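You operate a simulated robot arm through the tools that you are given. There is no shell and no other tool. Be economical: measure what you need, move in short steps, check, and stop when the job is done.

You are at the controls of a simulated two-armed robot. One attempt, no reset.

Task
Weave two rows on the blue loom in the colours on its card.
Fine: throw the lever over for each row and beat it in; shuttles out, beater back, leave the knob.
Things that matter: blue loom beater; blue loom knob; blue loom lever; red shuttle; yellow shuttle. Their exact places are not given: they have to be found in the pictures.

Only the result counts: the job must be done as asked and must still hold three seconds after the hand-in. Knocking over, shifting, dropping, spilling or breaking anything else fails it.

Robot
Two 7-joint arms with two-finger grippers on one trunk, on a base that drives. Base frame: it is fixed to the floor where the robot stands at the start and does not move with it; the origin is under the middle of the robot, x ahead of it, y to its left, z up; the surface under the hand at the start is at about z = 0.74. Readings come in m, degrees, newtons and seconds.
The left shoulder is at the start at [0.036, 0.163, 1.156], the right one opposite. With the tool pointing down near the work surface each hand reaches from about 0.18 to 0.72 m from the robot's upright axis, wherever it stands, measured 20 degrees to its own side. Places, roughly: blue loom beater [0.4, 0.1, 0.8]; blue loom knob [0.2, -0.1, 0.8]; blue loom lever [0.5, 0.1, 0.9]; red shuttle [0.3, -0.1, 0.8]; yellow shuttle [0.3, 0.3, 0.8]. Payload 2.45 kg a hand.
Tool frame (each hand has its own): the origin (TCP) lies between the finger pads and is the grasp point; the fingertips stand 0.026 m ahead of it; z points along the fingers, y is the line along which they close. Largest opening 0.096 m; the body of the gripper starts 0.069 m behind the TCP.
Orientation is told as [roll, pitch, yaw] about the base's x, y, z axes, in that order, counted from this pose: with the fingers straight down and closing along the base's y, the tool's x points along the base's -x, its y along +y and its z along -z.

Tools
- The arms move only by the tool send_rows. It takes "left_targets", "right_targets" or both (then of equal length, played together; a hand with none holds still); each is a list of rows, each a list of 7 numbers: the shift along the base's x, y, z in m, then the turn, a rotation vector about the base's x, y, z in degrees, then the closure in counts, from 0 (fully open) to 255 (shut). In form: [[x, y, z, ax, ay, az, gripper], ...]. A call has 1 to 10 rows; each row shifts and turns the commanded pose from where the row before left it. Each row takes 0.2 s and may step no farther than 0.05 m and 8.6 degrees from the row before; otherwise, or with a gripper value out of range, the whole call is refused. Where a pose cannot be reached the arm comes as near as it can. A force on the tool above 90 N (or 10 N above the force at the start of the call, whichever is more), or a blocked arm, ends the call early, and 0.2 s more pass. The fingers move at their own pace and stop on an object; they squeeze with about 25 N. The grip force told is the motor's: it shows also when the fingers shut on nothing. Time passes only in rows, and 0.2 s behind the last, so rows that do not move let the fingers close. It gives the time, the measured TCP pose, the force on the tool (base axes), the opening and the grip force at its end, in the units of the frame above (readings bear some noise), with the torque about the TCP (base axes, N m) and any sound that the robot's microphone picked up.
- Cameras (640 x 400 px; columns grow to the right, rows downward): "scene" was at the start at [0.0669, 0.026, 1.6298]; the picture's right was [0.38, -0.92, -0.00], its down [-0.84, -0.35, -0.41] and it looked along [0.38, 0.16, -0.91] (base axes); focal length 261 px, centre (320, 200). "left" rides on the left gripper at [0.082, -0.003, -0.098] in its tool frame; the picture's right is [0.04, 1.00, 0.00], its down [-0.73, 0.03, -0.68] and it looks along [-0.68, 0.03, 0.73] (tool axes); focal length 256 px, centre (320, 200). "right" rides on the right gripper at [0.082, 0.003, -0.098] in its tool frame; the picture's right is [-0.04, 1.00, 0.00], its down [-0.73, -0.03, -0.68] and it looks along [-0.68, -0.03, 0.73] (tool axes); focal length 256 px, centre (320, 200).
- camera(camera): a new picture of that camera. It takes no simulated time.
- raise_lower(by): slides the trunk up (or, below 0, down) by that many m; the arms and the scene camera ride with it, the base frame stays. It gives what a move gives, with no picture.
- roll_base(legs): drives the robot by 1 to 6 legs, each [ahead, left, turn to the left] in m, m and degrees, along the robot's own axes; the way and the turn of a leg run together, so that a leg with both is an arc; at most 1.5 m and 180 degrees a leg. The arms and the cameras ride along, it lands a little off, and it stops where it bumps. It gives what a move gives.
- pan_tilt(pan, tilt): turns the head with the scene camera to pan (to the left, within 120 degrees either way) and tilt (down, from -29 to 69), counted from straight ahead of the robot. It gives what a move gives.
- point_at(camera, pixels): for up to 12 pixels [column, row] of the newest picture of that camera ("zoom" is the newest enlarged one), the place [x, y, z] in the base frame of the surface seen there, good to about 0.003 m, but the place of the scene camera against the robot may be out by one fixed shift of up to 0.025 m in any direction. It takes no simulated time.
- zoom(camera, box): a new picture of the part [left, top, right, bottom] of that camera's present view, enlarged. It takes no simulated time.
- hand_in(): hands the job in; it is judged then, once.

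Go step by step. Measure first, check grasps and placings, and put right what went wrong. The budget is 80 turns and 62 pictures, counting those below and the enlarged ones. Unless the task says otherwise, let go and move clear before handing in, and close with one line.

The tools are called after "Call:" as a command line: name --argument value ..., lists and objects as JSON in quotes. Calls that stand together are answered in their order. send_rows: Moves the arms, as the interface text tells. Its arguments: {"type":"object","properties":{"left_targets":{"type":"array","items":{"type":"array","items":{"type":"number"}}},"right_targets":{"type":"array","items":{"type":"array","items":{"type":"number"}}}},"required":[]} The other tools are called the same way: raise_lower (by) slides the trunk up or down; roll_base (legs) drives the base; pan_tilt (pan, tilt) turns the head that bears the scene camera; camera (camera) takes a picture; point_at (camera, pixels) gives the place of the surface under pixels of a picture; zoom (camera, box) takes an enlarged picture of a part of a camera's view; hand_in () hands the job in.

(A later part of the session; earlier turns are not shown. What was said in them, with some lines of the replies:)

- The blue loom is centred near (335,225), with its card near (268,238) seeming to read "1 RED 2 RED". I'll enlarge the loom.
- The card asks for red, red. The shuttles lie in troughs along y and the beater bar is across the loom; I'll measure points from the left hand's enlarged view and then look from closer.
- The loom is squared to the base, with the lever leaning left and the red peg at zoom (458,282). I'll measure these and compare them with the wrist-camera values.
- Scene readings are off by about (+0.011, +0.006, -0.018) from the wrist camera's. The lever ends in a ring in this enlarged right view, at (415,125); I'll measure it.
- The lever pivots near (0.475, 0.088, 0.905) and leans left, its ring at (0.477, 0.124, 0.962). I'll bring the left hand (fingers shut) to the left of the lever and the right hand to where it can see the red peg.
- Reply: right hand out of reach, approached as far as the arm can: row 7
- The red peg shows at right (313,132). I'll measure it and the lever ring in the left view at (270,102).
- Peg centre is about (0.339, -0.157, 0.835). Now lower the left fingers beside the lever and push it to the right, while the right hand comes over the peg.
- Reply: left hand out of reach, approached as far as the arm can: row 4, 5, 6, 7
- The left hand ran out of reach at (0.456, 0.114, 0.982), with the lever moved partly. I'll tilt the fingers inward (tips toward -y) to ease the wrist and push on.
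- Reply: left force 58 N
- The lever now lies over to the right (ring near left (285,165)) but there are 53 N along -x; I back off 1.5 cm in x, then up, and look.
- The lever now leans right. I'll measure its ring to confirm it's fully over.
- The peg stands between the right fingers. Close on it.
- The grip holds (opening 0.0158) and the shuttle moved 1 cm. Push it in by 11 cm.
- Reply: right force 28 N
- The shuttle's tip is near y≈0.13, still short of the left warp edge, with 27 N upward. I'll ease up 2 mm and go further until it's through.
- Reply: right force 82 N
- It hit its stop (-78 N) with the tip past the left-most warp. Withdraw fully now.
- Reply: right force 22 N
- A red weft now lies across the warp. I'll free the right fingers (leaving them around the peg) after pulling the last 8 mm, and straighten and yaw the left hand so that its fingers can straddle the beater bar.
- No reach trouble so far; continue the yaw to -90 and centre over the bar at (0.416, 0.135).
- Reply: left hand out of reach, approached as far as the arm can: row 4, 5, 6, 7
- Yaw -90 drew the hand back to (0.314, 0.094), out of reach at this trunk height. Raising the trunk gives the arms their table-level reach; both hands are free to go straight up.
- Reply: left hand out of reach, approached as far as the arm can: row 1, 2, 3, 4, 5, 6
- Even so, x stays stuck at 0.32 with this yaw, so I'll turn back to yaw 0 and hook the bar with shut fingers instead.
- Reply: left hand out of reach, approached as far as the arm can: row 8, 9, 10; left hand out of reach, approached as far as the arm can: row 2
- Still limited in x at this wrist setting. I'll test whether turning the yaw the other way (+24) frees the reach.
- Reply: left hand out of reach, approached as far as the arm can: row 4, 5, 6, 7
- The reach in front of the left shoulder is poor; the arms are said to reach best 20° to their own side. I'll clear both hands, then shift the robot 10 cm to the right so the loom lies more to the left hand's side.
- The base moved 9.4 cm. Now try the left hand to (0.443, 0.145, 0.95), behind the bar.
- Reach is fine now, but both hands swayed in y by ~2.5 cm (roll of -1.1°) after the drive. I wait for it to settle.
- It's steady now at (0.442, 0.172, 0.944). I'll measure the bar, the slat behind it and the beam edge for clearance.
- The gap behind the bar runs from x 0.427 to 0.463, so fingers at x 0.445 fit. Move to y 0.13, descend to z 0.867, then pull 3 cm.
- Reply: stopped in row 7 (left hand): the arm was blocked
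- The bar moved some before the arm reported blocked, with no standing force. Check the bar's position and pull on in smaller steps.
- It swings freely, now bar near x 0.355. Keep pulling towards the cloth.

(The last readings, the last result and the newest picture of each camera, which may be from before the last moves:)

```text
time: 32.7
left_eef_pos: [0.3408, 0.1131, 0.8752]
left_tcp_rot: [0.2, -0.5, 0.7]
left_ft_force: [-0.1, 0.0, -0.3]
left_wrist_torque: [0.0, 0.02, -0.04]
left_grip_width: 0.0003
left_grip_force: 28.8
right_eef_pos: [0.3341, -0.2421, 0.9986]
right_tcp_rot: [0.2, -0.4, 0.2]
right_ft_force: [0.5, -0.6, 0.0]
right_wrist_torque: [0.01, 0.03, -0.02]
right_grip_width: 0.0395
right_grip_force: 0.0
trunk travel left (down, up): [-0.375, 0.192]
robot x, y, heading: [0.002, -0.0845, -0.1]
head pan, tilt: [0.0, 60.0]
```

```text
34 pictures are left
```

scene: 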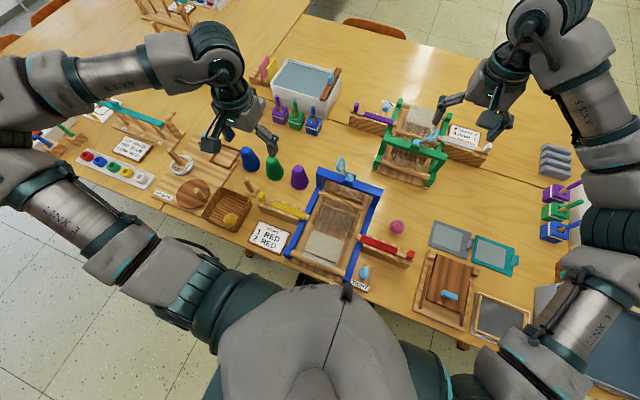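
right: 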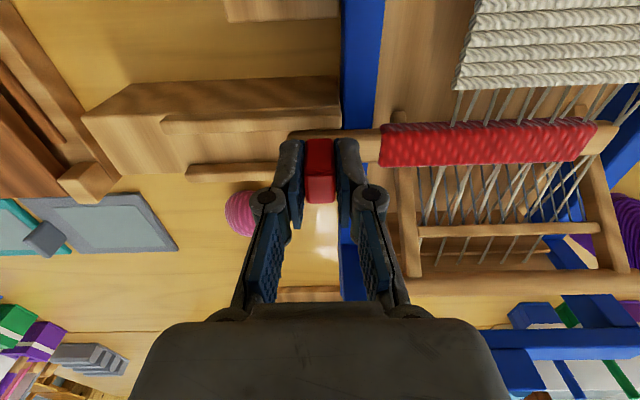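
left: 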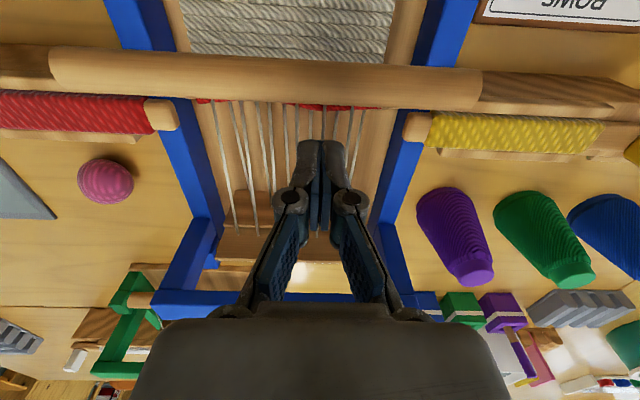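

The bar tipped past vertical and ran ahead to the cloth. I'll measure it and then press it home.

Call:
point_at --camera "left" --pixels '[[260, 75], [260, 60], [260, 88], [315, 105], [350, 108]]'

Call:
send_rows --left_targets '[[-0.01, 0, -0.005, 0, 0, 0, 255], [-0.01, 0, -0.005, 0, 0, 0, 255], [-0.008, 0, 0, 0, 0, 0, 255], [-0.006, 0, 0, 0, 0, 0, 255], [-0.006, 0, 0, 0, 0, 0, 255]]'

Call:
camera --camera "left"

```text
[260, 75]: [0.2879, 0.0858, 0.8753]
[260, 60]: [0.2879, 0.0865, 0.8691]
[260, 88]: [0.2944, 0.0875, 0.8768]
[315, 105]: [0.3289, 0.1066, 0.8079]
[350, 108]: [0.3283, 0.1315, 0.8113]
```

```text
time: 33.9
left_eef_pos: [0.3, 0.1355, 0.861]
left_tcp_rot: [-0.9, -0.4, 0.9]
left_ft_force: [-0.5, 0.0, 1.2]
left_wrist_torque: [-0.04, -0.02, -0.02]
left_grip_width: 0.0
left_grip_force: 28.1
right_eef_pos: [0.3349, -0.2173, 1.0033]
right_tcp_rot: [-0.9, -0.6, 0.4]
right_ft_force: [0.1, 0.9, -0.2]
right_wrist_torque: [-0.02, 0.01, 0.0]
right_grip_width: 0.0394
right_grip_force: 0.0
trunk travel left (down, up): [-0.375, 0.192]
robot x, y, heading: [0.0013, -0.0785, 0.1]
head pan, tilt: [0.0, 60.0]
```

```text
33 pictures are left
```

left: 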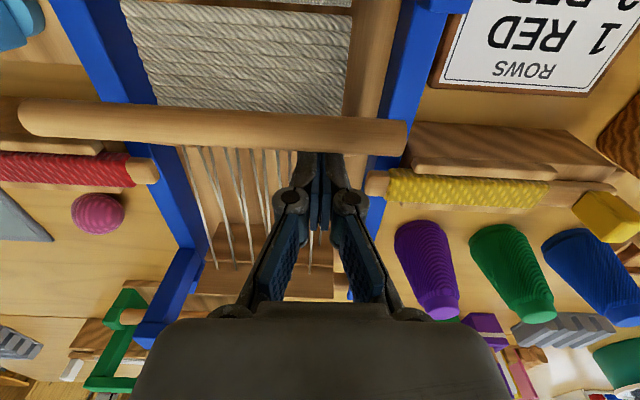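

The bar is now just ahead of the fingers. Press a bit further until resisted.

Call:
send_rows --left_targets '[[-0.006, 0, 0, 0, 0, 0, 255], [-0.006, 0, 0, 0, 0, 0, 255], [-0.006, 0, 0, 0, 0, 0, 255]]'

Call:
camera --camera "left"

```text
time: 34.7
left_eef_pos: [0.2931, 0.123, 0.8621]
left_tcp_rot: [-1.2, -1.0, 0.7]
left_ft_force: [43.0, -18.3, 1.3]
left_wrist_torque: [0.14, 0.51, 0.09]
left_grip_width: 0.0001
left_grip_force: 28.4
right_eef_pos: [0.34, -0.2259, 1.0005]
right_tcp_rot: [-0.5, -0.4, 0.3]
right_ft_force: [0.1, -0.1, -0.2]
right_wrist_torque: [-0.03, 0.02, -0.01]
right_grip_width: 0.0394
right_grip_force: 0.0
trunk travel left (down, up): [-0.375, 0.192]
robot x, y, heading: [0.0026, -0.0807, -0.1]
head pan, tilt: [0.0, 60.0]
```

```text
32 pictures are left
```

left: 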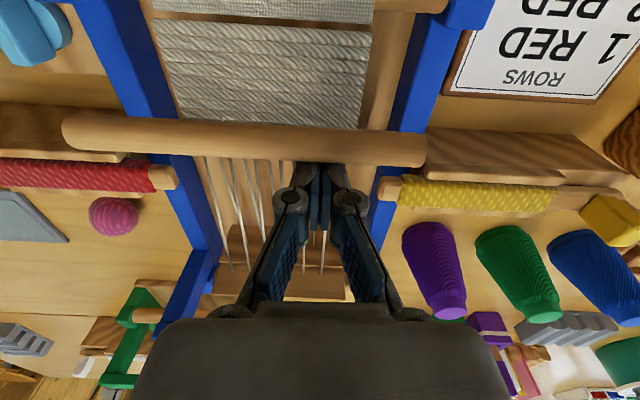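

43 N of resistance: the row is beaten in. Now hop over the bar to its near side.

Call:
send_rows --left_targets '[[0.008, 0, 0, 0, 0, 0, 255], [0, 0, 0.03, 0, 0, 0, 255], [0, 0, 0.03, 0, 0, 0, 255], [-0.03, 0, 0, 0, 0, 0, 255], [-0.03, 0, 0, 0, 0, 0, 255]]'

Call:
camera --camera "left"

```text
time: 35.9
left_eef_pos: [0.276, 0.1278, 0.91]
left_tcp_rot: [-0.7, -0.3, 0.8]
left_ft_force: [-0.3, 0.3, 0.0]
left_wrist_torque: [-0.05, -0.02, 0.01]
left_grip_width: 0.0
left_grip_force: 28.2
left hand out of reach, approached as far as the arm can: row 4, 5
right_eef_pos: [0.3334, -0.2224, 1.0]
right_tcp_rot: [-0.6, -0.5, 0.5]
right_ft_force: [0.4, 0.0, 0.0]
right_wrist_torque: [0.01, 0.01, -0.01]
right_grip_width: 0.0394
right_grip_force: 0.1
trunk travel left (down, up): [-0.375, 0.192]
robot x, y, heading: [-0.0004, -0.0831, 0.2]
head pan, tilt: [0.0, 60.0]
```

```text
31 pictures are left
```

left: 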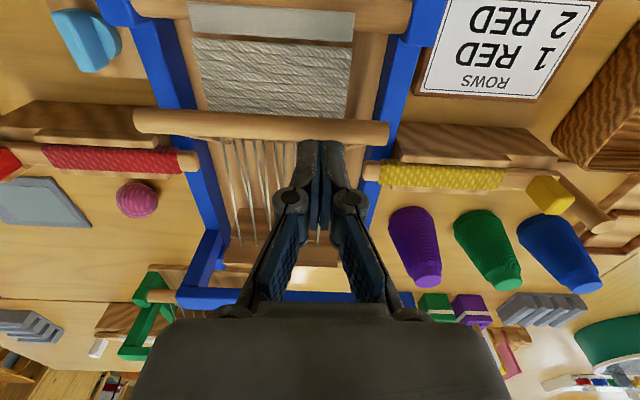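

Reach limit again at x 0.276. I'll tilt the fingertips back toward the robot (pitch about +y), which keeps the wrist further out, and try to get in front of the bar.

Call:
send_rows --left_targets '[[0, 0, 0.01, 0, 8, 0, 255], [0, 0, 0, 0, 8, 0, 255], [-0.01, 0, 0, 0, 8, 0, 255], [-0.015, 0, 0, 0, 4, 0, 255], [-0.015, 0, 0, 0, 0, 0, 255]]'

Call:
camera --camera "left"

```text
time: 37.1
left_eef_pos: [0.2363, 0.1271, 0.9197]
left_tcp_rot: [-0.3, 27.6, 0.9]
left_ft_force: [0.1, -0.3, -0.1]
left_wrist_torque: [0.01, 0.0, 0.02]
left_grip_width: 0.0
left_grip_force: 28.5
right_eef_pos: [0.3345, -0.2234, 1.0009]
right_tcp_rot: [-0.6, -0.6, 0.4]
right_ft_force: [-1.1, -1.1, 0.7]
right_wrist_torque: [0.02, 0.0, -0.01]
right_grip_width: 0.0397
right_grip_force: 0.0
trunk travel left (down, up): [-0.375, 0.192]
robot x, y, heading: [0.001, -0.0809, -0.0]
head pan, tilt: [0.0, 60.0]
```

```text
30 pictures are left
```

left: 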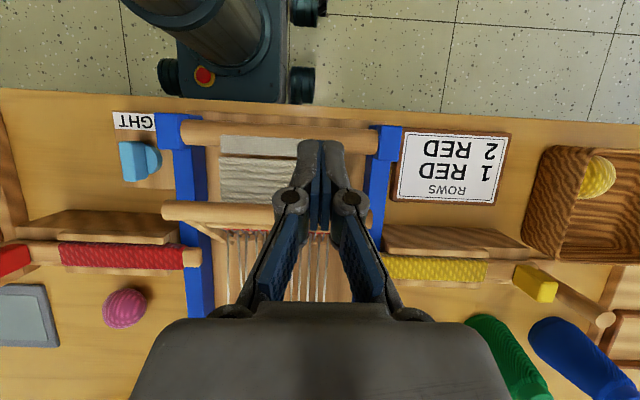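

Now at x 0.236, in front of the bar, which shows at (190,212). Measure the bar before descending.

Call:
point_at --camera "left" --pixels '[[190, 205], [190, 213], [260, 212], [190, 222], [250, 190], [250, 147]]'

```text
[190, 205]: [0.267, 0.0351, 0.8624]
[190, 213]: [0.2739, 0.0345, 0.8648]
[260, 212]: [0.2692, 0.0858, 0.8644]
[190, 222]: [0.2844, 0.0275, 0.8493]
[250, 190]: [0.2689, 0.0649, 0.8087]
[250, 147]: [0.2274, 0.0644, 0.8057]
```

Bar centre is at x 0.273, z 0.854. Descend in front and push it back 8 cm, following its arc.

Call:
send_rows --left_targets '[[0, 0, -0.03, 0, 0, 0, 255], [0, 0, -0.025, 0, 0, 0, 255], [0.015, 0, 0, 0, 0, 0, 255], [0.015, 0, 0.003, 0, 0, 0, 255], [0.015, 0, 0.003, 0, 0, 0, 255], [0.015, 0, 0.002, 0, 0, 0, 255], [0.015, 0, 0, 0, 0, 0, 255], [0.015, 0, 0, 0, 0, 0, 255]]'

Call:
camera --camera "left"

```text
time: 38.9
left_eef_pos: [0.3252, 0.1319, 0.8789]
left_tcp_rot: [-0.3, 27.6, 0.8]
left_ft_force: [0.0, 0.0, -0.3]
left_wrist_torque: [-0.03, -0.01, 0.02]
left_grip_width: 0.0
left_grip_force: 28.2
left hand out of reach, approached as far as the arm can: row 7, 8
right_eef_pos: [0.3341, -0.2234, 1.0006]
right_tcp_rot: [-0.6, -0.5, 0.3]
right_ft_force: [-0.6, -0.8, 0.6]
right_wrist_torque: [-0.02, 0.0, -0.01]
right_grip_width: 0.0396
right_grip_force: 0.1
trunk travel left (down, up): [-0.375, 0.192]
robot x, y, heading: [0.0062, -0.0822, 0.4]
head pan, tilt: [0.0, 60.0]
```

```text
29 pictures are left
```

left: 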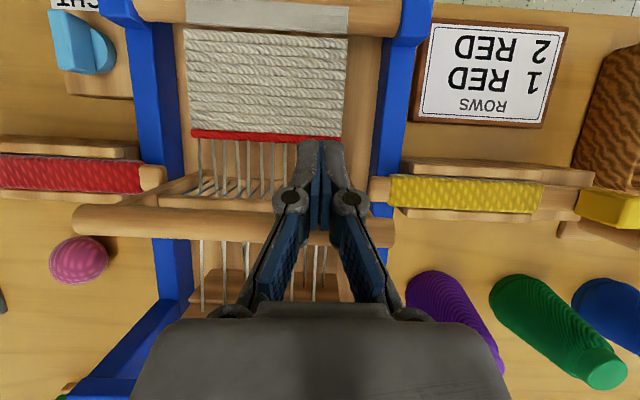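

The first red row is packed against the cloth at (265,135). Now straighten the tilt as I push the bar the rest of the way.

Call:
send_rows --left_targets '[[0, 0, 0, 0, -8, 0, 255], [0.005, 0, 0, 0, -8, 0, 255], [0.01, 0, 0, 0, -8, 0, 255], [0.012, 0, 0, 0, -4, 0, 255], [0.012, 0, -0.003, 0, 0, 0, 255], [0.012, 0, -0.004, 0, 0, 0, 255], [0.01, 0, -0.004, 0, 0, 0, 255]]'

Call:
camera --camera "left"

```text
time: 40.5
left_eef_pos: [0.3879, 0.1321, 0.8685]
left_tcp_rot: [-0.8, -0.4, 0.8]
left_ft_force: [0.6, -0.5, -0.4]
left_wrist_torque: [-0.02, 0.01, 0.02]
left_grip_width: 0.0
left_grip_force: 28.8
right_eef_pos: [0.3344, -0.2235, 1.002]
right_tcp_rot: [-0.6, -0.4, 0.3]
right_ft_force: [-0.3, 0.5, 0.4]
right_wrist_torque: [-0.03, 0.01, 0.0]
right_grip_width: 0.0395
right_grip_force: 0.0
trunk travel left (down, up): [-0.375, 0.192]
robot x, y, heading: [-0.0002, -0.083, 0.1]
head pan, tilt: [0.0, 60.0]
```

```text
28 pictures are left
```

left: 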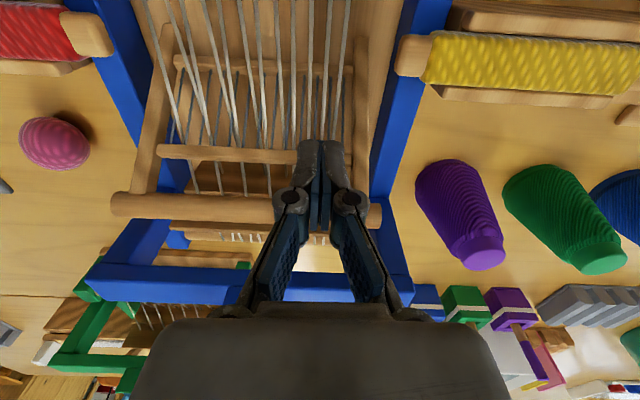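

Measure the bar's rest position; then I'll lift and go around the front of the lever to its right side with the fingers tilted inward.

Call:
point_at --camera "left" --pixels '[[200, 205], [250, 205], [230, 153], [160, 275]]'

Call:
send_rows --left_targets '[[-0.005, 0, 0.04, 0, 0, 0, 255], [0, 0, 0.04, 0, 0, 0, 255], [0, -0.02, 0.025, -7, 0, 0, 255], [0, -0.025, 0, -7, 0, 0, 255], [0, -0.025, 0, -7, 0, 0, 255], [0, -0.025, 0, -7, 0, 0, 255], [0, -0.015, 0, 0, 0, 0, 255]]'

```text
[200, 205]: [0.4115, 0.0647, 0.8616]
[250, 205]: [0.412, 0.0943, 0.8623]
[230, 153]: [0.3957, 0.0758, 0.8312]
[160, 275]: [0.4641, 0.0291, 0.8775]
```

```text
time: 42.1
left_eef_pos: [0.3817, 0.0222, 0.9733]
left_tcp_rot: [-28.7, 0.0, 1.0]
left_ft_force: [1.0, -0.4, -0.7]
left_wrist_torque: [-0.01, 0.0, 0.0]
left_grip_width: 0.0005
left_grip_force: 28.5
right_eef_pos: [0.335, -0.2236, 1.0]
right_tcp_rot: [-0.6, -0.5, 0.4]
right_ft_force: [0.1, -0.6, -0.4]
right_wrist_torque: [0.0, 0.0, 0.02]
right_grip_width: 0.0394
right_grip_force: 0.0
trunk travel left (down, up): [-0.375, 0.192]
robot x, y, heading: [0.0001, -0.0846, -0.1]
head pan, tilt: [0.0, 60.0]
```

The bar rests back (x≈0.412). Now advance in x to the right of the lever.

Call:
send_rows --left_targets '[[0.02, -0.01, 0, 0, 0, 0, 255], [0.025, -0.002, 0, 0, 0, 0, 255], [0.025, 0, 0, 0, 0, 0, 255], [0.024, 0, 0, 0, 0, 0, 255]]'

Call:
camera --camera "left"

```text
time: 43.1
left_eef_pos: [0.4744, 0.0097, 0.9715]
left_tcp_rot: [-28.8, 0.1, 0.8]
left_ft_force: [-0.4, -0.3, -0.2]
left_wrist_torque: [-0.01, 0.03, 0.0]
left_grip_width: 0.0
left_grip_force: 28.4
right_eef_pos: [0.3355, -0.2233, 1.0014]
right_tcp_rot: [-0.6, -0.5, 0.4]
right_ft_force: [0.6, 0.4, 0.1]
right_wrist_torque: [0.02, 0.0, -0.01]
right_grip_width: 0.0394
right_grip_force: 0.0
trunk travel left (down, up): [-0.375, 0.192]
robot x, y, heading: [-0.0003, -0.0853, -0.1]
head pan, tilt: [0.0, 60.0]
```

```text
27 pictures are left
```

left: 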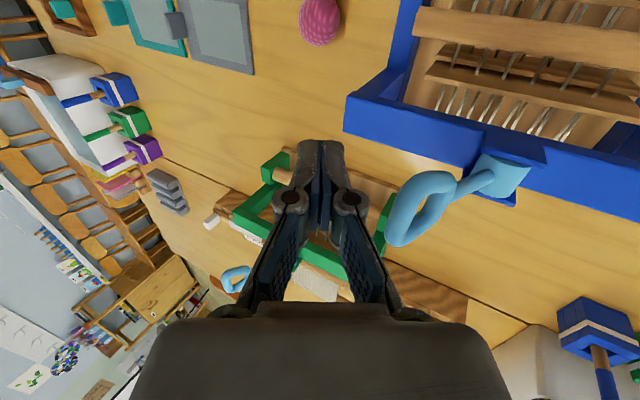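

Fingers are right of the ring (ring at (420,205)). Push it over to the left.

Call:
send_rows --left_targets '[[0, 0.02, 0, 0, 0, 0, 255], [0, 0.02, 0, 0, 0, 0, 255], [0, 0.02, 0, 0, 0, 0, 255], [0, 0.02, 0, 0, 0, 0, 255], [0, 0.015, 0, 0, 0, 0, 255], [0, 0.01, 0, 0, 0, 0, 255]]'

Call:
camera --camera "left"

```text
time: 44.5
left_eef_pos: [0.4746, 0.1093, 0.9729]
left_tcp_rot: [-28.3, 0.1, 1.0]
left_ft_force: [-0.8, -1.3, -0.1]
left_wrist_torque: [0.02, 0.02, -0.05]
left_grip_width: 0.0
left_grip_force: 28.8
right_eef_pos: [0.3334, -0.2297, 1.0008]
right_tcp_rot: [-0.4, -0.5, 0.4]
right_ft_force: [-0.3, -0.3, -0.5]
right_wrist_torque: [0.04, -0.03, -0.03]
right_grip_width: 0.0395
right_grip_force: 0.1
trunk travel left (down, up): [-0.375, 0.192]
robot x, y, heading: [0.0027, -0.0835, 0.0]
head pan, tilt: [0.0, 60.0]
```

```text
26 pictures are left
```

left: 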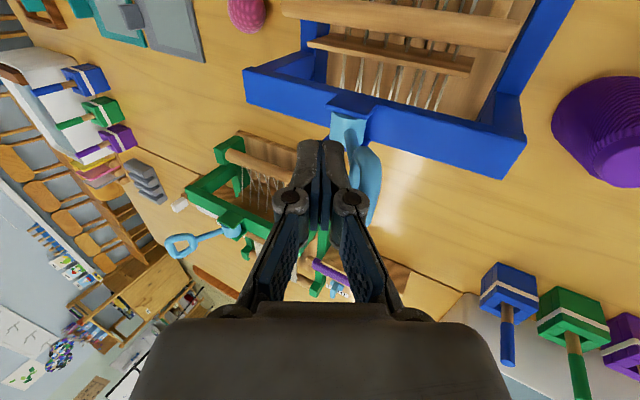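

The lever has gone to the left; measure the ring to see if it's at its stop.

Call:
point_at --camera "left" --pixels '[[352, 130], [372, 160], [378, 180], [370, 210]]'

Call:
send_rows --left_targets '[[0, 0.006, 0, 0, 0, 0, 255], [0, 0.006, 0, 0, 0, 0, 255]]'

Call:
camera --camera "left"

```text
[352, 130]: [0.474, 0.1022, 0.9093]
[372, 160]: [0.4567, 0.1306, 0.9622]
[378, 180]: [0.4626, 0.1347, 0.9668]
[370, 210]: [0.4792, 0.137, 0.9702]
```

```text
time: 45.1
left_eef_pos: [0.4743, 0.1166, 0.9764]
left_tcp_rot: [-28.3, -0.1, 0.8]
left_ft_force: [0.2, -33.9, 8.2]
left_wrist_torque: [-0.11, -0.02, 0.0]
left_grip_width: 0.0001
left_grip_force: 28.1
right_eef_pos: [0.3329, -0.2344, 1.0004]
right_tcp_rot: [0.0, -0.5, 0.3]
right_ft_force: [0.0, -0.4, 0.5]
right_wrist_torque: [0.01, 0.01, 0.05]
right_grip_width: 0.0397
right_grip_force: 0.0
trunk travel left (down, up): [-0.375, 0.192]
robot x, y, heading: [0.0006, -0.0855, -0.0]
head pan, tilt: [0.0, 60.0]
```

```text
25 pictures are left
```

left: 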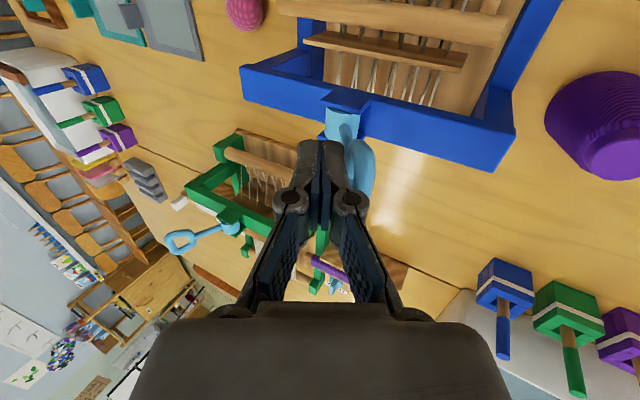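

At its stop with 34 N and the ring back at its first position. Retract the left hand up and away and bring the right hand above the peg.

Call:
send_rows --left_targets '[[0, -0.012, 0, 0, 0, 0, 255], [-0.01, 0, 0.04, 0, 0, 0, 255], [-0.03, 0.02, 0.03, 7, 0, 0, 255], [-0.03, 0.02, 0, 7, 0, 0, 255], [0, 0.02, 0, 7, 0, 0, 255], [0, 0.02, 0, 7, 0, 0, 255]]' --right_targets '[[0.003, 0.02, 0, 0, 0, 0, 150], [0.003, 0.02, 0, 0, 0, 0, 150], [0, 0.02, -0.02, 0, 0, 0, 150], [0, 0.012, -0.03, 0, 0, 0, 150], [0, 0, -0.02, 0, 0, 0, 150], [0, 0, 0, 0, 0, 0, 150]]'

Call:
camera --camera "right"

```text
time: 46.5
left_eef_pos: [0.4022, 0.1998, 1.042]
left_tcp_rot: [-0.8, -0.3, 0.9]
left_ft_force: [0.8, -0.1, 0.2]
left_wrist_torque: [-0.01, 0.03, -0.01]
left_grip_width: 0.0
left_grip_force: 28.8
right_eef_pos: [0.3394, -0.1462, 0.9321]
right_tcp_rot: [-0.8, -0.6, 0.4]
right_ft_force: [0.3, -0.4, 0.4]
right_wrist_torque: [0.01, 0.0, -0.02]
right_grip_width: 0.0395
right_grip_force: 0.0
trunk travel left (down, up): [-0.375, 0.192]
robot x, y, heading: [0.001, -0.0791, 0.2]
head pan, tilt: [0.0, 60.0]
```

```text
24 pictures are left
```

right: 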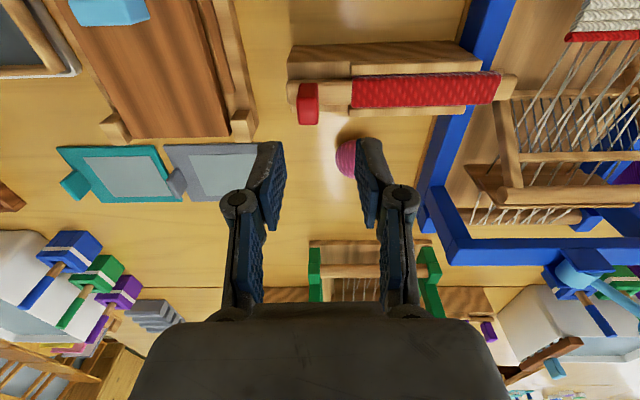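

Call:
point_at --camera "right" --pixels '[[303, 100], [314, 100], [308, 118], [308, 86], [360, 170], [445, 90]]'

Call:
send_rows --right_targets '[[0, 0, 0, 0, 0, 0, 150], [0, 0, 0, 0, 0, 0, 150], [0, 0, 0, 0, 0, 0, 150]]'

```text
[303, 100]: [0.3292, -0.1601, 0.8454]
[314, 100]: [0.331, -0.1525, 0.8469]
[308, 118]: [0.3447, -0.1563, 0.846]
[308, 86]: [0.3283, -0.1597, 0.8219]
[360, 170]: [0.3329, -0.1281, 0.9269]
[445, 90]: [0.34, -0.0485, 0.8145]
```

```text
time: 47.3
left_eef_pos: [0.4039, 0.1943, 1.0432]
left_tcp_rot: [-0.7, -0.4, 0.8]
left_ft_force: [-0.7, 0.1, 0.3]
left_wrist_torque: [-0.02, -0.03, 0.04]
left_grip_width: 0.0
left_grip_force: 28.4
right_eef_pos: [0.3403, -0.1507, 0.9319]
right_tcp_rot: [-0.6, -0.5, 0.4]
right_ft_force: [0.4, 0.2, -0.3]
right_wrist_torque: [0.02, 0.02, 0.03]
right_grip_width: 0.0395
right_grip_force: 0.1
trunk travel left (down, up): [-0.375, 0.192]
robot x, y, heading: [0.0011, -0.0813, -0.2]
head pan, tilt: [0.0, 60.0]
```

The peg is at y≈-0.158; the hand has settled at -0.151. Shift, descend and grip.

Call:
send_rows --right_targets '[[0, -0.003, -0.02, 0, 0, 0, 150], [0, -0.002, -0.03, 0, 0, 0, 150], [0, 0, -0.036, 0, 0, 0, 150], [0, 0, 0, 0, 0, 0, 150], [0, 0, 0, 0, 0, 0, 255], [0, 0, 0, 0, 0, 0, 255]]'

Call:
camera --camera "right"

```text
time: 48.7
left_eef_pos: [0.4027, 0.1927, 1.0425]
left_tcp_rot: [-0.7, -0.4, 0.8]
left_ft_force: [0.4, 0.0, 0.1]
left_wrist_torque: [0.01, 0.01, 0.01]
left_grip_width: 0.0
left_grip_force: 28.6
right_eef_pos: [0.3404, -0.1572, 0.8437]
right_tcp_rot: [-0.7, -0.5, 0.3]
right_ft_force: [0.5, -0.1, -1.1]
right_wrist_torque: [-0.29, -0.43, -0.38]
right_grip_width: 0.0158
right_grip_force: 41.6
trunk travel left (down, up): [-0.375, 0.192]
robot x, y, heading: [0.0022, -0.0813, 0.2]
head pan, tilt: [0.0, 60.0]
```

```text
23 pictures are left
```

right: 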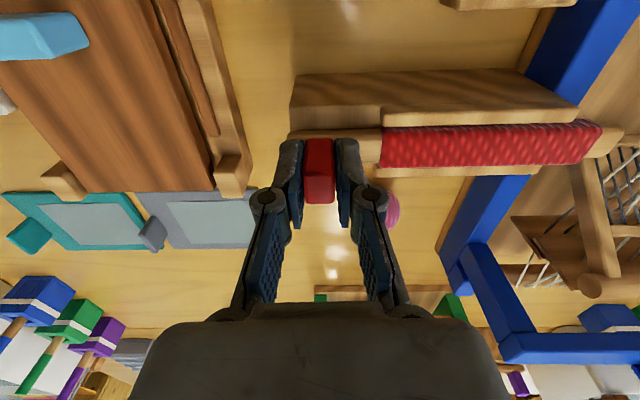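

Gripped. Push in to the stop again.

Call:
send_rows --right_targets '[[0, 0.02, 0, 0, 0, 0, 255], [0, 0.02, 0, 0, 0, 0, 255], [0, 0.02, 0, 0, 0, 0, 255], [0, 0.02, 0, 0, 0, 0, 255], [0, 0.02, 0, 0, 0, 0, 255], [0, 0.02, 0, 0, 0, 0, 255], [0, 0.012, 0, 0, 0, 0, 255], [0, 0.008, 0, 0, 0, 0, 255]]'

Call:
zoom --camera "scene" --box '[200, 150, 440, 300]'

```text
time: 50.5
left_eef_pos: [0.4048, 0.1907, 1.0435]
left_tcp_rot: [-0.5, -0.4, 0.8]
left_ft_force: [0.0, -0.3, -0.2]
left_wrist_torque: [-0.01, 0.0, -0.02]
left_grip_width: 0.0
left_grip_force: 28.7
right_eef_pos: [0.3395, -0.0192, 0.8427]
right_tcp_rot: [-0.7, -0.4, 0.2]
right_ft_force: [-4.0, -6.9, -19.4]
right_wrist_torque: [-0.26, -0.77, -0.72]
right_grip_width: 0.0159
right_grip_force: 41.8
trunk travel left (down, up): [-0.375, 0.192]
robot x, y, heading: [-0.003, -0.081, -0.0]
head pan, tilt: [0.0, 60.0]
```

```text
2.67 times, centred on (320, 225) of scene
```

zoom: 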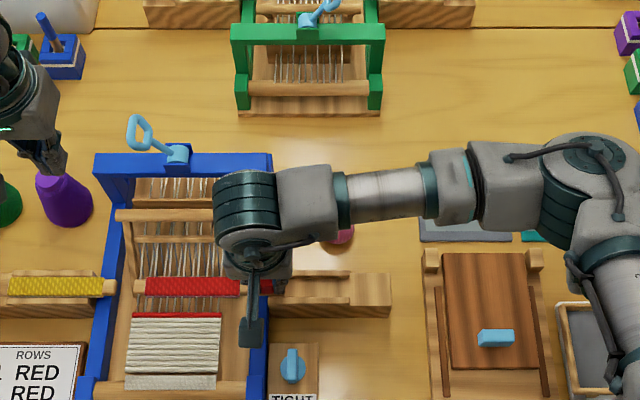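

At the stop (y -0.019, as before). Withdraw fully, release and rise.

Call:
send_rows --right_targets '[[0, -0.015, 0, 0, 0, 0, 255], [0, -0.02, 0, 0, 0, 0, 255], [0, -0.025, 0, 0, 0, 0, 255], [0, -0.025, 0, 0, 0, 0, 255], [0, -0.025, 0, 0, 0, 0, 255], [0, -0.025, 0, 0, 0, 0, 255], [0, -0.006, 0, 0, 0, 0, 255], [0, 0, 0, 0, 0, 0, 255]]'

```text
time: 52.3
left_eef_pos: [0.4041, 0.1923, 1.043]
left_tcp_rot: [-0.7, -0.3, 0.8]
left_ft_force: [-1.1, -0.4, 0.2]
left_wrist_torque: [0.03, -0.01, 0.02]
left_grip_width: 0.0
left_grip_force: 28.7
right_eef_pos: [0.3397, -0.1571, 0.845]
right_tcp_rot: [-0.5, -0.4, 0.4]
right_ft_force: [-15.2, 2.3, -23.8]
right_wrist_torque: [0.18, 0.98, -0.56]
right_grip_width: 0.0157
right_grip_force: 41.8
trunk travel left (down, up): [-0.375, 0.192]
robot x, y, heading: [-0.0034, -0.0816, -0.0]
head pan, tilt: [0.0, 60.0]
```

Release the peg and lift the right hand away; move the left hand to above the gap behind the bar, at y 0.055, since the lever now leans left.

Call:
send_rows --left_targets '[[0, -0.03, 0, 0, 0, 0, 255], [0, -0.035, 0, -7, 0, 0, 255], [0, -0.035, 0, -7, 0, 0, 255], [0, -0.035, 0, 0, 0, 0, 255], [0.02, 0, 0, 0, 0, 0, 255], [0.02, 0, -0.02, 0, 0, 0, 255]]' --right_targets '[[0, 0, 0, 0, 0, 0, 150], [0, 0, 0, 0, 0, 0, 150], [0, 0, 0.04, 0, 0, 0, 150], [0, 0, 0.04, 0, 0, 0, 150], [0, -0.02, 0.04, 0, 0, 0, 150], [0, -0.03, 0.02, 0, 0, 0, 150]]'

Call:
camera --camera "left"

```text
time: 53.7
left_eef_pos: [0.4449, 0.0575, 1.0236]
left_tcp_rot: [-14.6, -0.2, 1.0]
left_ft_force: [0.2, 0.5, -0.5]
left_wrist_torque: [0.05, 0.01, 0.01]
left_grip_width: 0.0003
left_grip_force: 28.8
right_eef_pos: [0.3421, -0.2111, 0.9861]
right_tcp_rot: [-0.4, -0.5, 0.5]
right_ft_force: [-0.5, 0.0, -0.5]
right_wrist_torque: [0.01, 0.03, -0.02]
right_grip_width: 0.0398
right_grip_force: 0.0
trunk travel left (down, up): [-0.375, 0.192]
robot x, y, heading: [0.0005, -0.0817, -0.2]
head pan, tilt: [0.0, 60.0]
```

```text
21 pictures are left
```

left: 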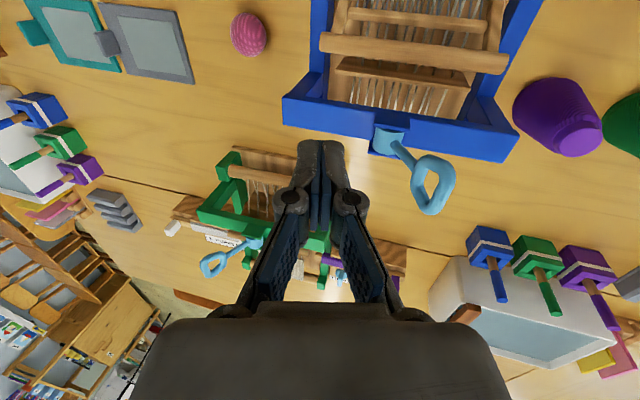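

Reach is fine. I'll unroll to keep the palm clear of the lever ring, then descend behind the bar.

Call:
send_rows --left_targets '[[0, -0.004, 0, 7, 0, 0, 255], [0, -0.004, -0.02, 7, 0, 0, 255], [0, 0, -0.03, 0, 0, 0, 255], [0, 0, -0.03, 0, 0, 0, 255]]'

Call:
camera --camera "left"

```text
time: 54.7
left_eef_pos: [0.4392, 0.0627, 0.9478]
left_tcp_rot: [-0.7, -0.5, 0.8]
left_ft_force: [-0.3, 0.3, 0.0]
left_wrist_torque: [-0.03, 0.02, 0.03]
left_grip_width: 0.0
left_grip_force: 28.2
left hand out of reach, approached as far as the arm can: row 4
right_eef_pos: [0.3403, -0.2104, 0.9851]
right_tcp_rot: [-0.6, -0.5, 0.4]
right_ft_force: [0.1, 0.3, 0.5]
right_wrist_torque: [0.02, -0.02, -0.01]
right_grip_width: 0.0397
right_grip_force: 0.1
trunk travel left (down, up): [-0.375, 0.192]
robot x, y, heading: [0.0035, -0.0808, -0.1]
head pan, tilt: [0.0, 60.0]
```

```text
20 pictures are left
```

left: 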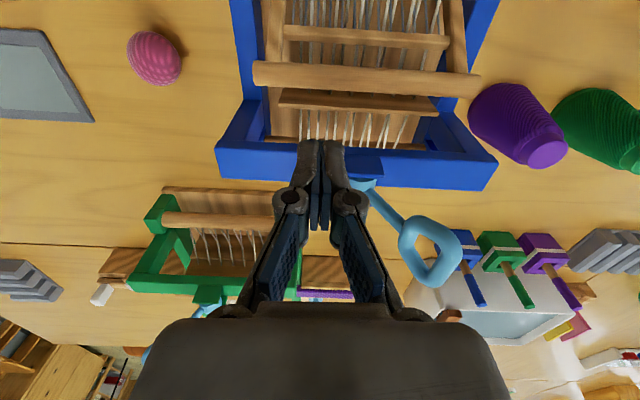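

Reach limit at z 0.948; a small roll back should allow it to go deeper.

Call:
send_rows --left_targets '[[0, 0, 0, -8, 0, 0, 255], [0.003, -0.003, -0.02, -4, 0, 0, 255], [0, -0.002, -0.03, 0, 0, 0, 255], [0, 0, -0.03, 0, 0, 0, 255]]'

Call:
camera --camera "left"

```text
time: 55.7
left_eef_pos: [0.4356, 0.0706, 0.8838]
left_tcp_rot: [-12.7, -0.4, 0.9]
left_ft_force: [2.5, -3.2, 3.0]
left_wrist_torque: [0.31, 0.04, -0.16]
left_grip_width: 0.0001
left_grip_force: 28.7
left hand out of reach, approached as far as the arm can: row 3, 4
right_eef_pos: [0.3394, -0.2109, 0.9852]
right_tcp_rot: [-0.6, -0.5, 0.2]
right_ft_force: [0.5, 0.3, 0.8]
right_wrist_torque: [-0.02, -0.01, 0.03]
right_grip_width: 0.0399
right_grip_force: 0.0
trunk travel left (down, up): [-0.375, 0.192]
robot x, y, heading: [-0.0031, -0.0887, 0.1]
head pan, tilt: [0.0, 60.0]
```

```text
19 pictures are left
```

left: 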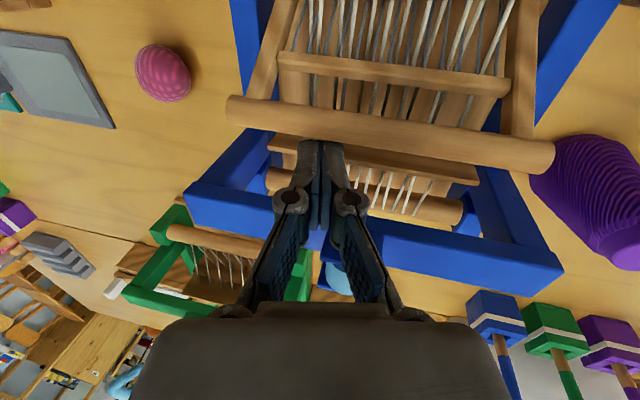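

The tip (z≈0.858) is just behind the bar (top 0.865), which rises as it swings forward. Pull gently, going down slightly.

Call:
send_rows --left_targets '[[-0.006, 0, -0.004, 0, 0, 0, 255], [-0.008, 0, -0.004, 0, 0, 0, 255], [-0.008, 0, -0.002, 0, 0, 0, 255], [-0.008, 0, 0, 0, 0, 0, 255], [-0.008, 0, 0, 0, 0, 0, 255]]'

Call:
camera --camera "left"

```text
time: 56.9
left_eef_pos: [0.3961, 0.0706, 0.873]
left_tcp_rot: [-12.7, -0.2, 0.9]
left_ft_force: [0.5, 0.1, 0.3]
left_wrist_torque: [-0.01, 0.03, 0.02]
left_grip_width: 0.0
left_grip_force: 29.2
right_eef_pos: [0.3405, -0.2099, 0.9842]
right_tcp_rot: [-0.5, -0.5, 0.2]
right_ft_force: [0.0, 0.1, 0.0]
right_wrist_torque: [-0.01, 0.01, 0.02]
right_grip_width: 0.0397
right_grip_force: 0.0
trunk travel left (down, up): [-0.375, 0.192]
robot x, y, heading: [0.0028, -0.0855, 0.1]
head pan, tilt: [0.0, 60.0]
```

```text
18 pictures are left
```

left: 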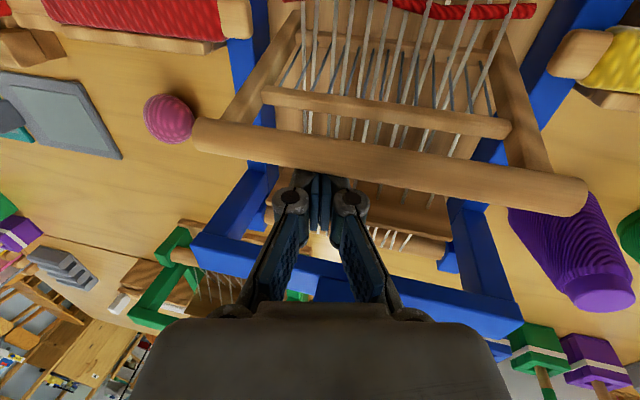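

It works; the second weft shows at (450,8). Pull all the way to the cloth.

Call:
send_rows --left_targets '[[-0.01, 0, 0, 0, 0, 0, 255], [-0.01, 0, 0, 0, 0, 0, 255], [-0.01, 0, 0, 0, 0, 0, 255], [-0.01, 0, 0, 0, 0, 0, 255], [-0.01, 0, -0.003, 0, 0, 0, 255], [-0.01, 0, -0.003, 0, 0, 0, 255], [-0.01, 0, -0.003, 0, 0, 0, 255], [-0.01, 0, -0.003, 0, 0, 0, 255], [-0.008, 0, 0, 0, 0, 0, 255]]'

Call:
send_rows --left_targets '[[-0.006, 0, 0, 0, 0, 0, 255], [-0.006, 0, 0, 0, 0, 0, 255], [-0.005, 0, 0, 0, 0, 0, 255]]'

Call:
camera --camera "left"

```text
time: 58.9
left_eef_pos: [0.3073, 0.0716, 0.8613]
left_tcp_rot: [-12.6, -0.4, 1.0]
left_ft_force: [-0.3, -0.3, 0.9]
left_wrist_torque: [-0.01, -0.03, -0.02]
left_grip_width: 0.0002
left_grip_force: 28.2
right_eef_pos: [0.3404, -0.2103, 0.9847]
right_tcp_rot: [-0.7, -0.5, 0.3]
right_ft_force: [0.2, 0.5, -0.7]
right_wrist_torque: [0.0, -0.03, 0.02]
right_grip_width: 0.0396
right_grip_force: 0.1
trunk travel left (down, up): [-0.375, 0.192]
robot x, y, heading: [0.0004, -0.0833, 0.1]
head pan, tilt: [0.0, 60.0]
```

```text
time: 59.7
left_eef_pos: [0.2941, 0.0711, 0.8602]
left_tcp_rot: [-12.7, -0.2, 1.0]
left_ft_force: [6.6, -0.3, 2.9]
left_wrist_torque: [0.01, -0.01, -0.01]
left_grip_width: 0.0059
left_grip_force: 28.2
right_eef_pos: [0.3416, -0.2095, 0.9859]
right_tcp_rot: [-0.6, -0.4, 0.3]
right_ft_force: [0.5, -0.3, -0.1]
right_wrist_torque: [0.05, 0.03, -0.04]
right_grip_width: 0.0399
right_grip_force: 0.0
trunk travel left (down, up): [-0.375, 0.192]
robot x, y, heading: [0.0004, -0.0815, -0.3]
head pan, tilt: [0.0, 60.0]
```

```text
17 pictures are left
```

left: 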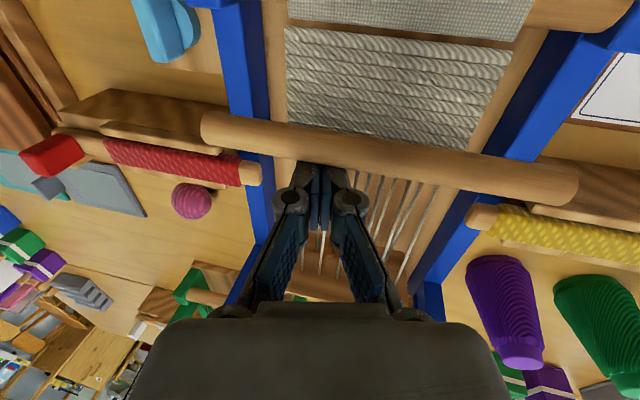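

Light contact (6.6 N) now; press a bit more firmly as in the first row.

Call:
send_rows --left_targets '[[-0.006, 0, 0.002, 0, 0, 0, 255], [-0.005, 0, 0, 0, 0, 0, 255], [-0.004, 0, 0, 0, 0, 0, 255]]'

```text
time: 60.5
left_eef_pos: [0.2934, 0.0716, 0.8624]
left_tcp_rot: [-12.5, -1.1, 1.3]
left_ft_force: [64.1, -5.2, -19.0]
left_wrist_torque: [-0.15, -0.6, 0.03]
left_grip_width: 0.0061
left_grip_force: 28.9
right_eef_pos: [0.3468, -0.2104, 0.9826]
right_tcp_rot: [-0.6, -0.2, 0.4]
right_ft_force: [-0.4, -0.5, 0.4]
right_wrist_torque: [0.05, -0.03, 0.0]
right_grip_width: 0.0396
right_grip_force: 0.0
trunk travel left (down, up): [-0.375, 0.192]
robot x, y, heading: [-0.0017, -0.0816, 0.2]
head pan, tilt: [0.0, 60.0]
```

64 N: beaten in. Back off, lift, tilt and go to the near side of the bar.

Call:
send_rows --left_targets '[[0.016, 0, 0, 0, 0, 0, 255], [0, 0, 0.03, 0, 0, 0, 255], [0, 0.01, 0.03, 6, 8, 0, 255], [0, 0.01, 0.01, 6, 6, 0, 255], [-0.02, 0.01, 0, 0, 8, 0, 255], [-0.02, 0.01, 0, 0, 6, 0, 255], [-0.015, 0, 0, 0, 0, 0, 255], [-0.015, 0, 0, 0, 0, 0, 255]]'

Call:
camera --camera "left"

```text
refused: row 3 steps farther than a row can; nothing moved
```

```text
16 pictures are left
```

left: 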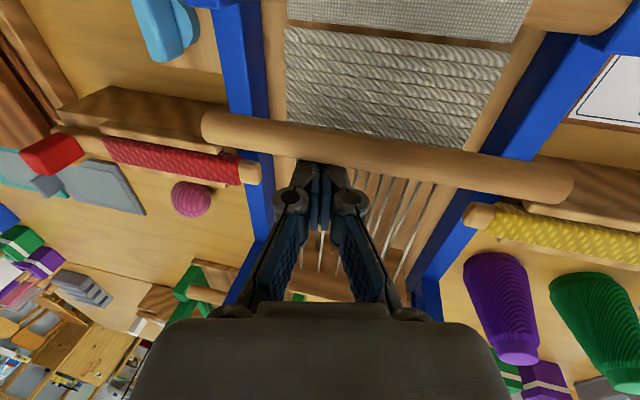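

Row 3 turned more than allowed, so nothing moved; I'll resend with smaller turns.

Call:
send_rows --left_targets '[[0.016, 0, 0, 0, 0, 0, 255], [0, 0, 0.03, 0, 0, 0, 255], [0, 0.01, 0.03, 6, 0, 0, 255], [0, 0.01, 0.01, 6, 0, 0, 255], [0, 0.01, 0, 0, 8, 0, 255], [0, 0.01, 0, 0, 8, 0, 255], [-0.02, 0, 0, 0, 8, 0, 255], [-0.02, 0, 0, 0, 4, 0, 255], [-0.018, 0, 0, 0, 0, 0, 255], [-0.018, 0, 0, 0, 0, 0, 255]]'

Call:
camera --camera "left"

```text
time: 62.7
left_eef_pos: [0.2149, 0.1107, 0.9342]
left_tcp_rot: [-0.2, 27.6, 0.9]
left_ft_force: [-0.2, 0.2, 0.4]
left_wrist_torque: [0.02, -0.01, -0.02]
left_grip_width: 0.0002
left_grip_force: 28.7
right_eef_pos: [0.3409, -0.2096, 0.9846]
right_tcp_rot: [-0.6, -0.5, 0.3]
right_ft_force: [-0.5, -0.7, -0.2]
right_wrist_torque: [0.0, 0.02, -0.01]
right_grip_width: 0.0397
right_grip_force: 0.2
trunk travel left (down, up): [-0.375, 0.192]
robot x, y, heading: [-0.0017, -0.0856, 0.1]
head pan, tilt: [0.0, 60.0]
```

```text
15 pictures are left
```

left: 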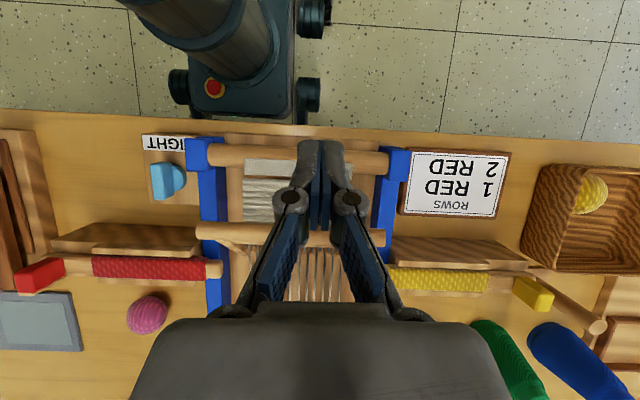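

Now in front of the bar. Shift to x 0.235, descend, and push it back.

Call:
send_rows --left_targets '[[0.02, 0, -0.035, 0, 0, 0, 255], [0, 0, -0.034, 0, 0, 0, 255], [0.015, 0, 0, 0, 0, 0, 255], [0.015, 0, 0.003, 0, 0, 0, 255], [0.015, 0, 0.003, 0, 0, 0, 255], [0.015, 0, 0.002, 0, 0, 0, 255], [0.015, 0, 0, 0, 0, 0, 255], [0.01, 0, 0, 0, 0, 0, 255]]'

Call:
send_rows --left_targets '[[0, 0, 0, 0, -8, 0, 255], [0.005, 0, 0, 0, -8, 0, 255], [0.01, 0, 0, 0, -8, 0, 255], [0.012, 0, 0, 0, -4, 0, 255], [0.012, 0, -0.003, 0, 0, 0, 255], [0.012, 0, -0.004, 0, 0, 0, 255], [0.01, 0, -0.004, 0, 0, 0, 255]]'

Call:
camera --camera "left"

```text
time: 64.5
left_eef_pos: [0.3184, 0.1226, 0.8842]
left_tcp_rot: [-0.3, 27.5, 0.9]
left_ft_force: [-0.1, -1.0, -0.6]
left_wrist_torque: [0.02, -0.01, 0.0]
left_grip_width: 0.0003
left_grip_force: 28.9
left hand out of reach, approached as far as the arm can: row 2, 6, 7
right_eef_pos: [0.3412, -0.2091, 0.9848]
right_tcp_rot: [-0.6, -0.5, 0.3]
right_ft_force: [1.2, -0.3, -0.4]
right_wrist_torque: [-0.03, -0.02, -0.01]
right_grip_width: 0.0395
right_grip_force: 0.1
trunk travel left (down, up): [-0.375, 0.192]
robot x, y, heading: [-0.0011, -0.0824, -0.0]
head pan, tilt: [0.0, 60.0]
```

```text
time: 66.1
left_eef_pos: [0.3803, 0.1208, 0.8695]
left_tcp_rot: [-0.7, -0.4, 0.9]
left_ft_force: [0.8, -0.4, -0.9]
left_wrist_torque: [-0.02, -0.04, 0.01]
left_grip_width: 0.0
left_grip_force: 28.3
right_eef_pos: [0.3422, -0.2103, 0.985]
right_tcp_rot: [-0.6, -0.5, 0.4]
right_ft_force: [0.4, 0.6, -0.6]
right_wrist_torque: [0.03, 0.02, 0.02]
right_grip_width: 0.0397
right_grip_force: 0.1
trunk travel left (down, up): [-0.375, 0.192]
robot x, y, heading: [-0.0009, -0.0814, 0.1]
head pan, tilt: [0.0, 60.0]
```

```text
14 pictures are left
```

left: 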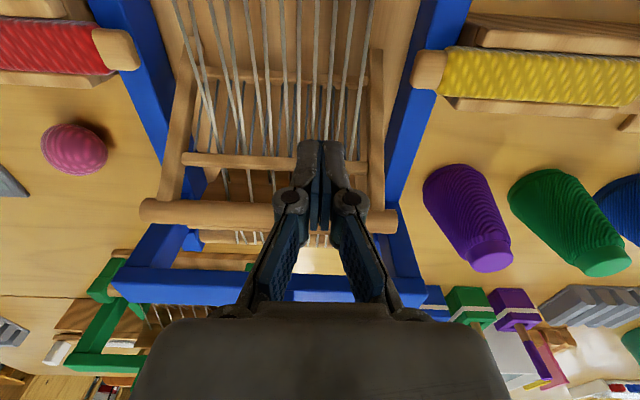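

Bar looks back. I'll nudge it to its stop to be sure, then lift clear and inspect the loom.

Call:
send_rows --left_targets '[[0.008, 0, -0.002, 0, 0, 0, 255], [0.006, 0, 0, 0, 0, 0, 255], [0.004, 0, 0, 0, 0, 0, 255], [-0.012, 0, 0, 0, 0, 0, 255], [0, 0, 0.04, 0, 0, 0, 255], [0, 0, 0.04, 0, 0, 0, 255], [0, 0.03, 0.03, 0, 0, 0, 255], [0, 0.04, 0.03, 0, 0, 0, 255], [0, 0.04, 0, 0, 0, 0, 255]]'

Call:
pan_tilt --pan 18 --tilt 60

Call:
zoom --camera "scene" --box '[220, 150, 440, 290]'

Call:
camera --camera "left"

```text
time: 68.1
left_eef_pos: [0.3851, 0.2338, 1.006]
left_tcp_rot: [-0.8, -0.4, 0.8]
left_ft_force: [-0.2, 1.2, 0.1]
left_wrist_torque: [0.03, -0.03, -0.03]
left_grip_width: 0.0001
left_grip_force: 28.4
right_eef_pos: [0.3409, -0.2058, 0.9858]
right_tcp_rot: [-0.8, -0.5, 0.4]
right_ft_force: [-1.2, -0.1, 0.4]
right_wrist_torque: [-0.03, 0.0, 0.01]
right_grip_width: 0.0396
right_grip_force: 0.0
trunk travel left (down, up): [-0.375, 0.192]
robot x, y, heading: [-0.0011, -0.0809, -0.0]
head pan, tilt: [0.0, 60.0]
```

```text
time: 68.9
left_eef_pos: [0.3864, 0.232, 1.0064]
left_tcp_rot: [-0.8, -0.3, 0.8]
left_ft_force: [0.4, -0.7, -0.5]
left_wrist_torque: [-0.03, 0.01, 0.0]
left_grip_width: 0.0
left_grip_force: 28.5
right_eef_pos: [0.3409, -0.2083, 0.9858]
right_tcp_rot: [-0.7, -0.4, 0.3]
right_ft_force: [-1.6, 1.7, 0.6]
right_wrist_torque: [0.0, -0.02, -0.01]
right_grip_width: 0.0396
right_grip_force: 0.1
trunk travel left (down, up): [-0.375, 0.192]
robot x, y, heading: [0.0021, -0.0829, 0.1]
head pan, tilt: [18.0, 60.0]
```

```text
2.86 times, centred on (330, 220) of scene
```

zoom: 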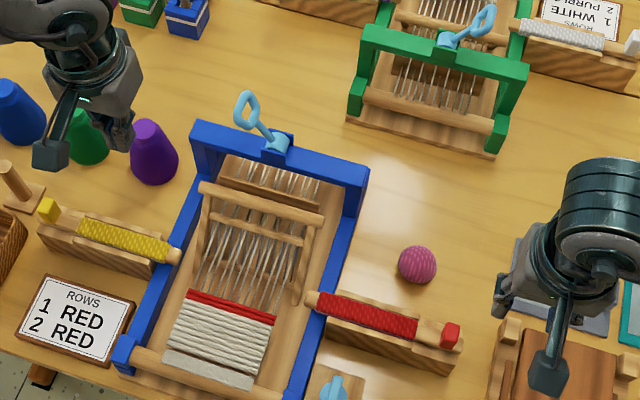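

```text
12 pictures are left
```

left: 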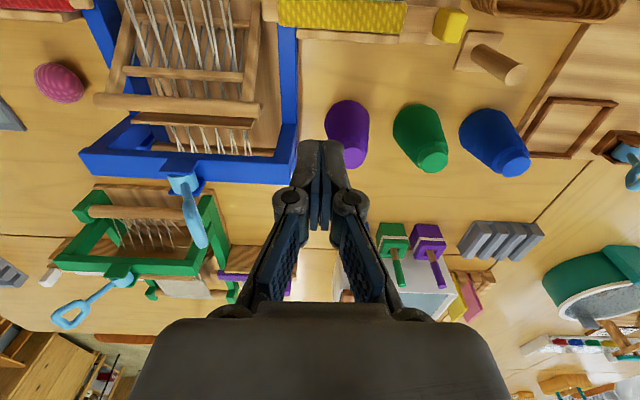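

A red band sits on the cloth at (232,307). I'll zoom in to count the rows and check the bar and shuttle positions.

Call:
zoom --camera "scene" --box '[270, 205, 400, 290]'

Call:
point_at --camera "left" --pixels '[[150, 103], [200, 105], [240, 108], [190, 190], [200, 235]]'

```text
4.71 times, centred on (335, 248) of scene
```

zoom: 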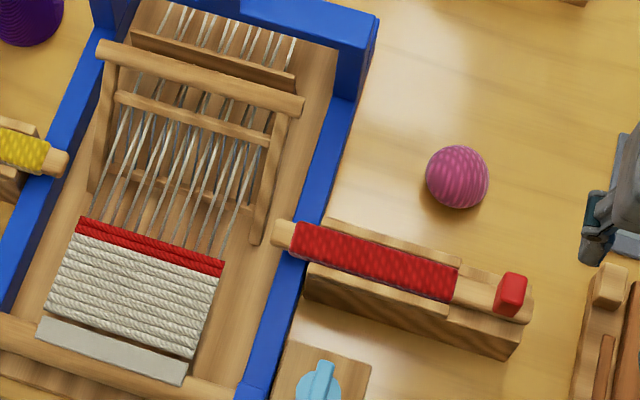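

```text
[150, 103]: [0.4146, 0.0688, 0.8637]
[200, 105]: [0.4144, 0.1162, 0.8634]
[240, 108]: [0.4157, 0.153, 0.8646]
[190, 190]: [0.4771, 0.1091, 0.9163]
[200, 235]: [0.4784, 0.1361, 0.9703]
```

Two red rows are packed on the cloth, the beater is back at its first place (x 0.415), the red shuttle is out, the knob is untouched and both hands are clear. Handing in.

Call:
hand_in

```text
The job is handed in.
```

I wove two red rows on the blue loom, as its card asks, and handed the job in. I threw the lever over for each row and beat each one in. Both shuttles are out, the beater is back where it started, and I left the knob alone.
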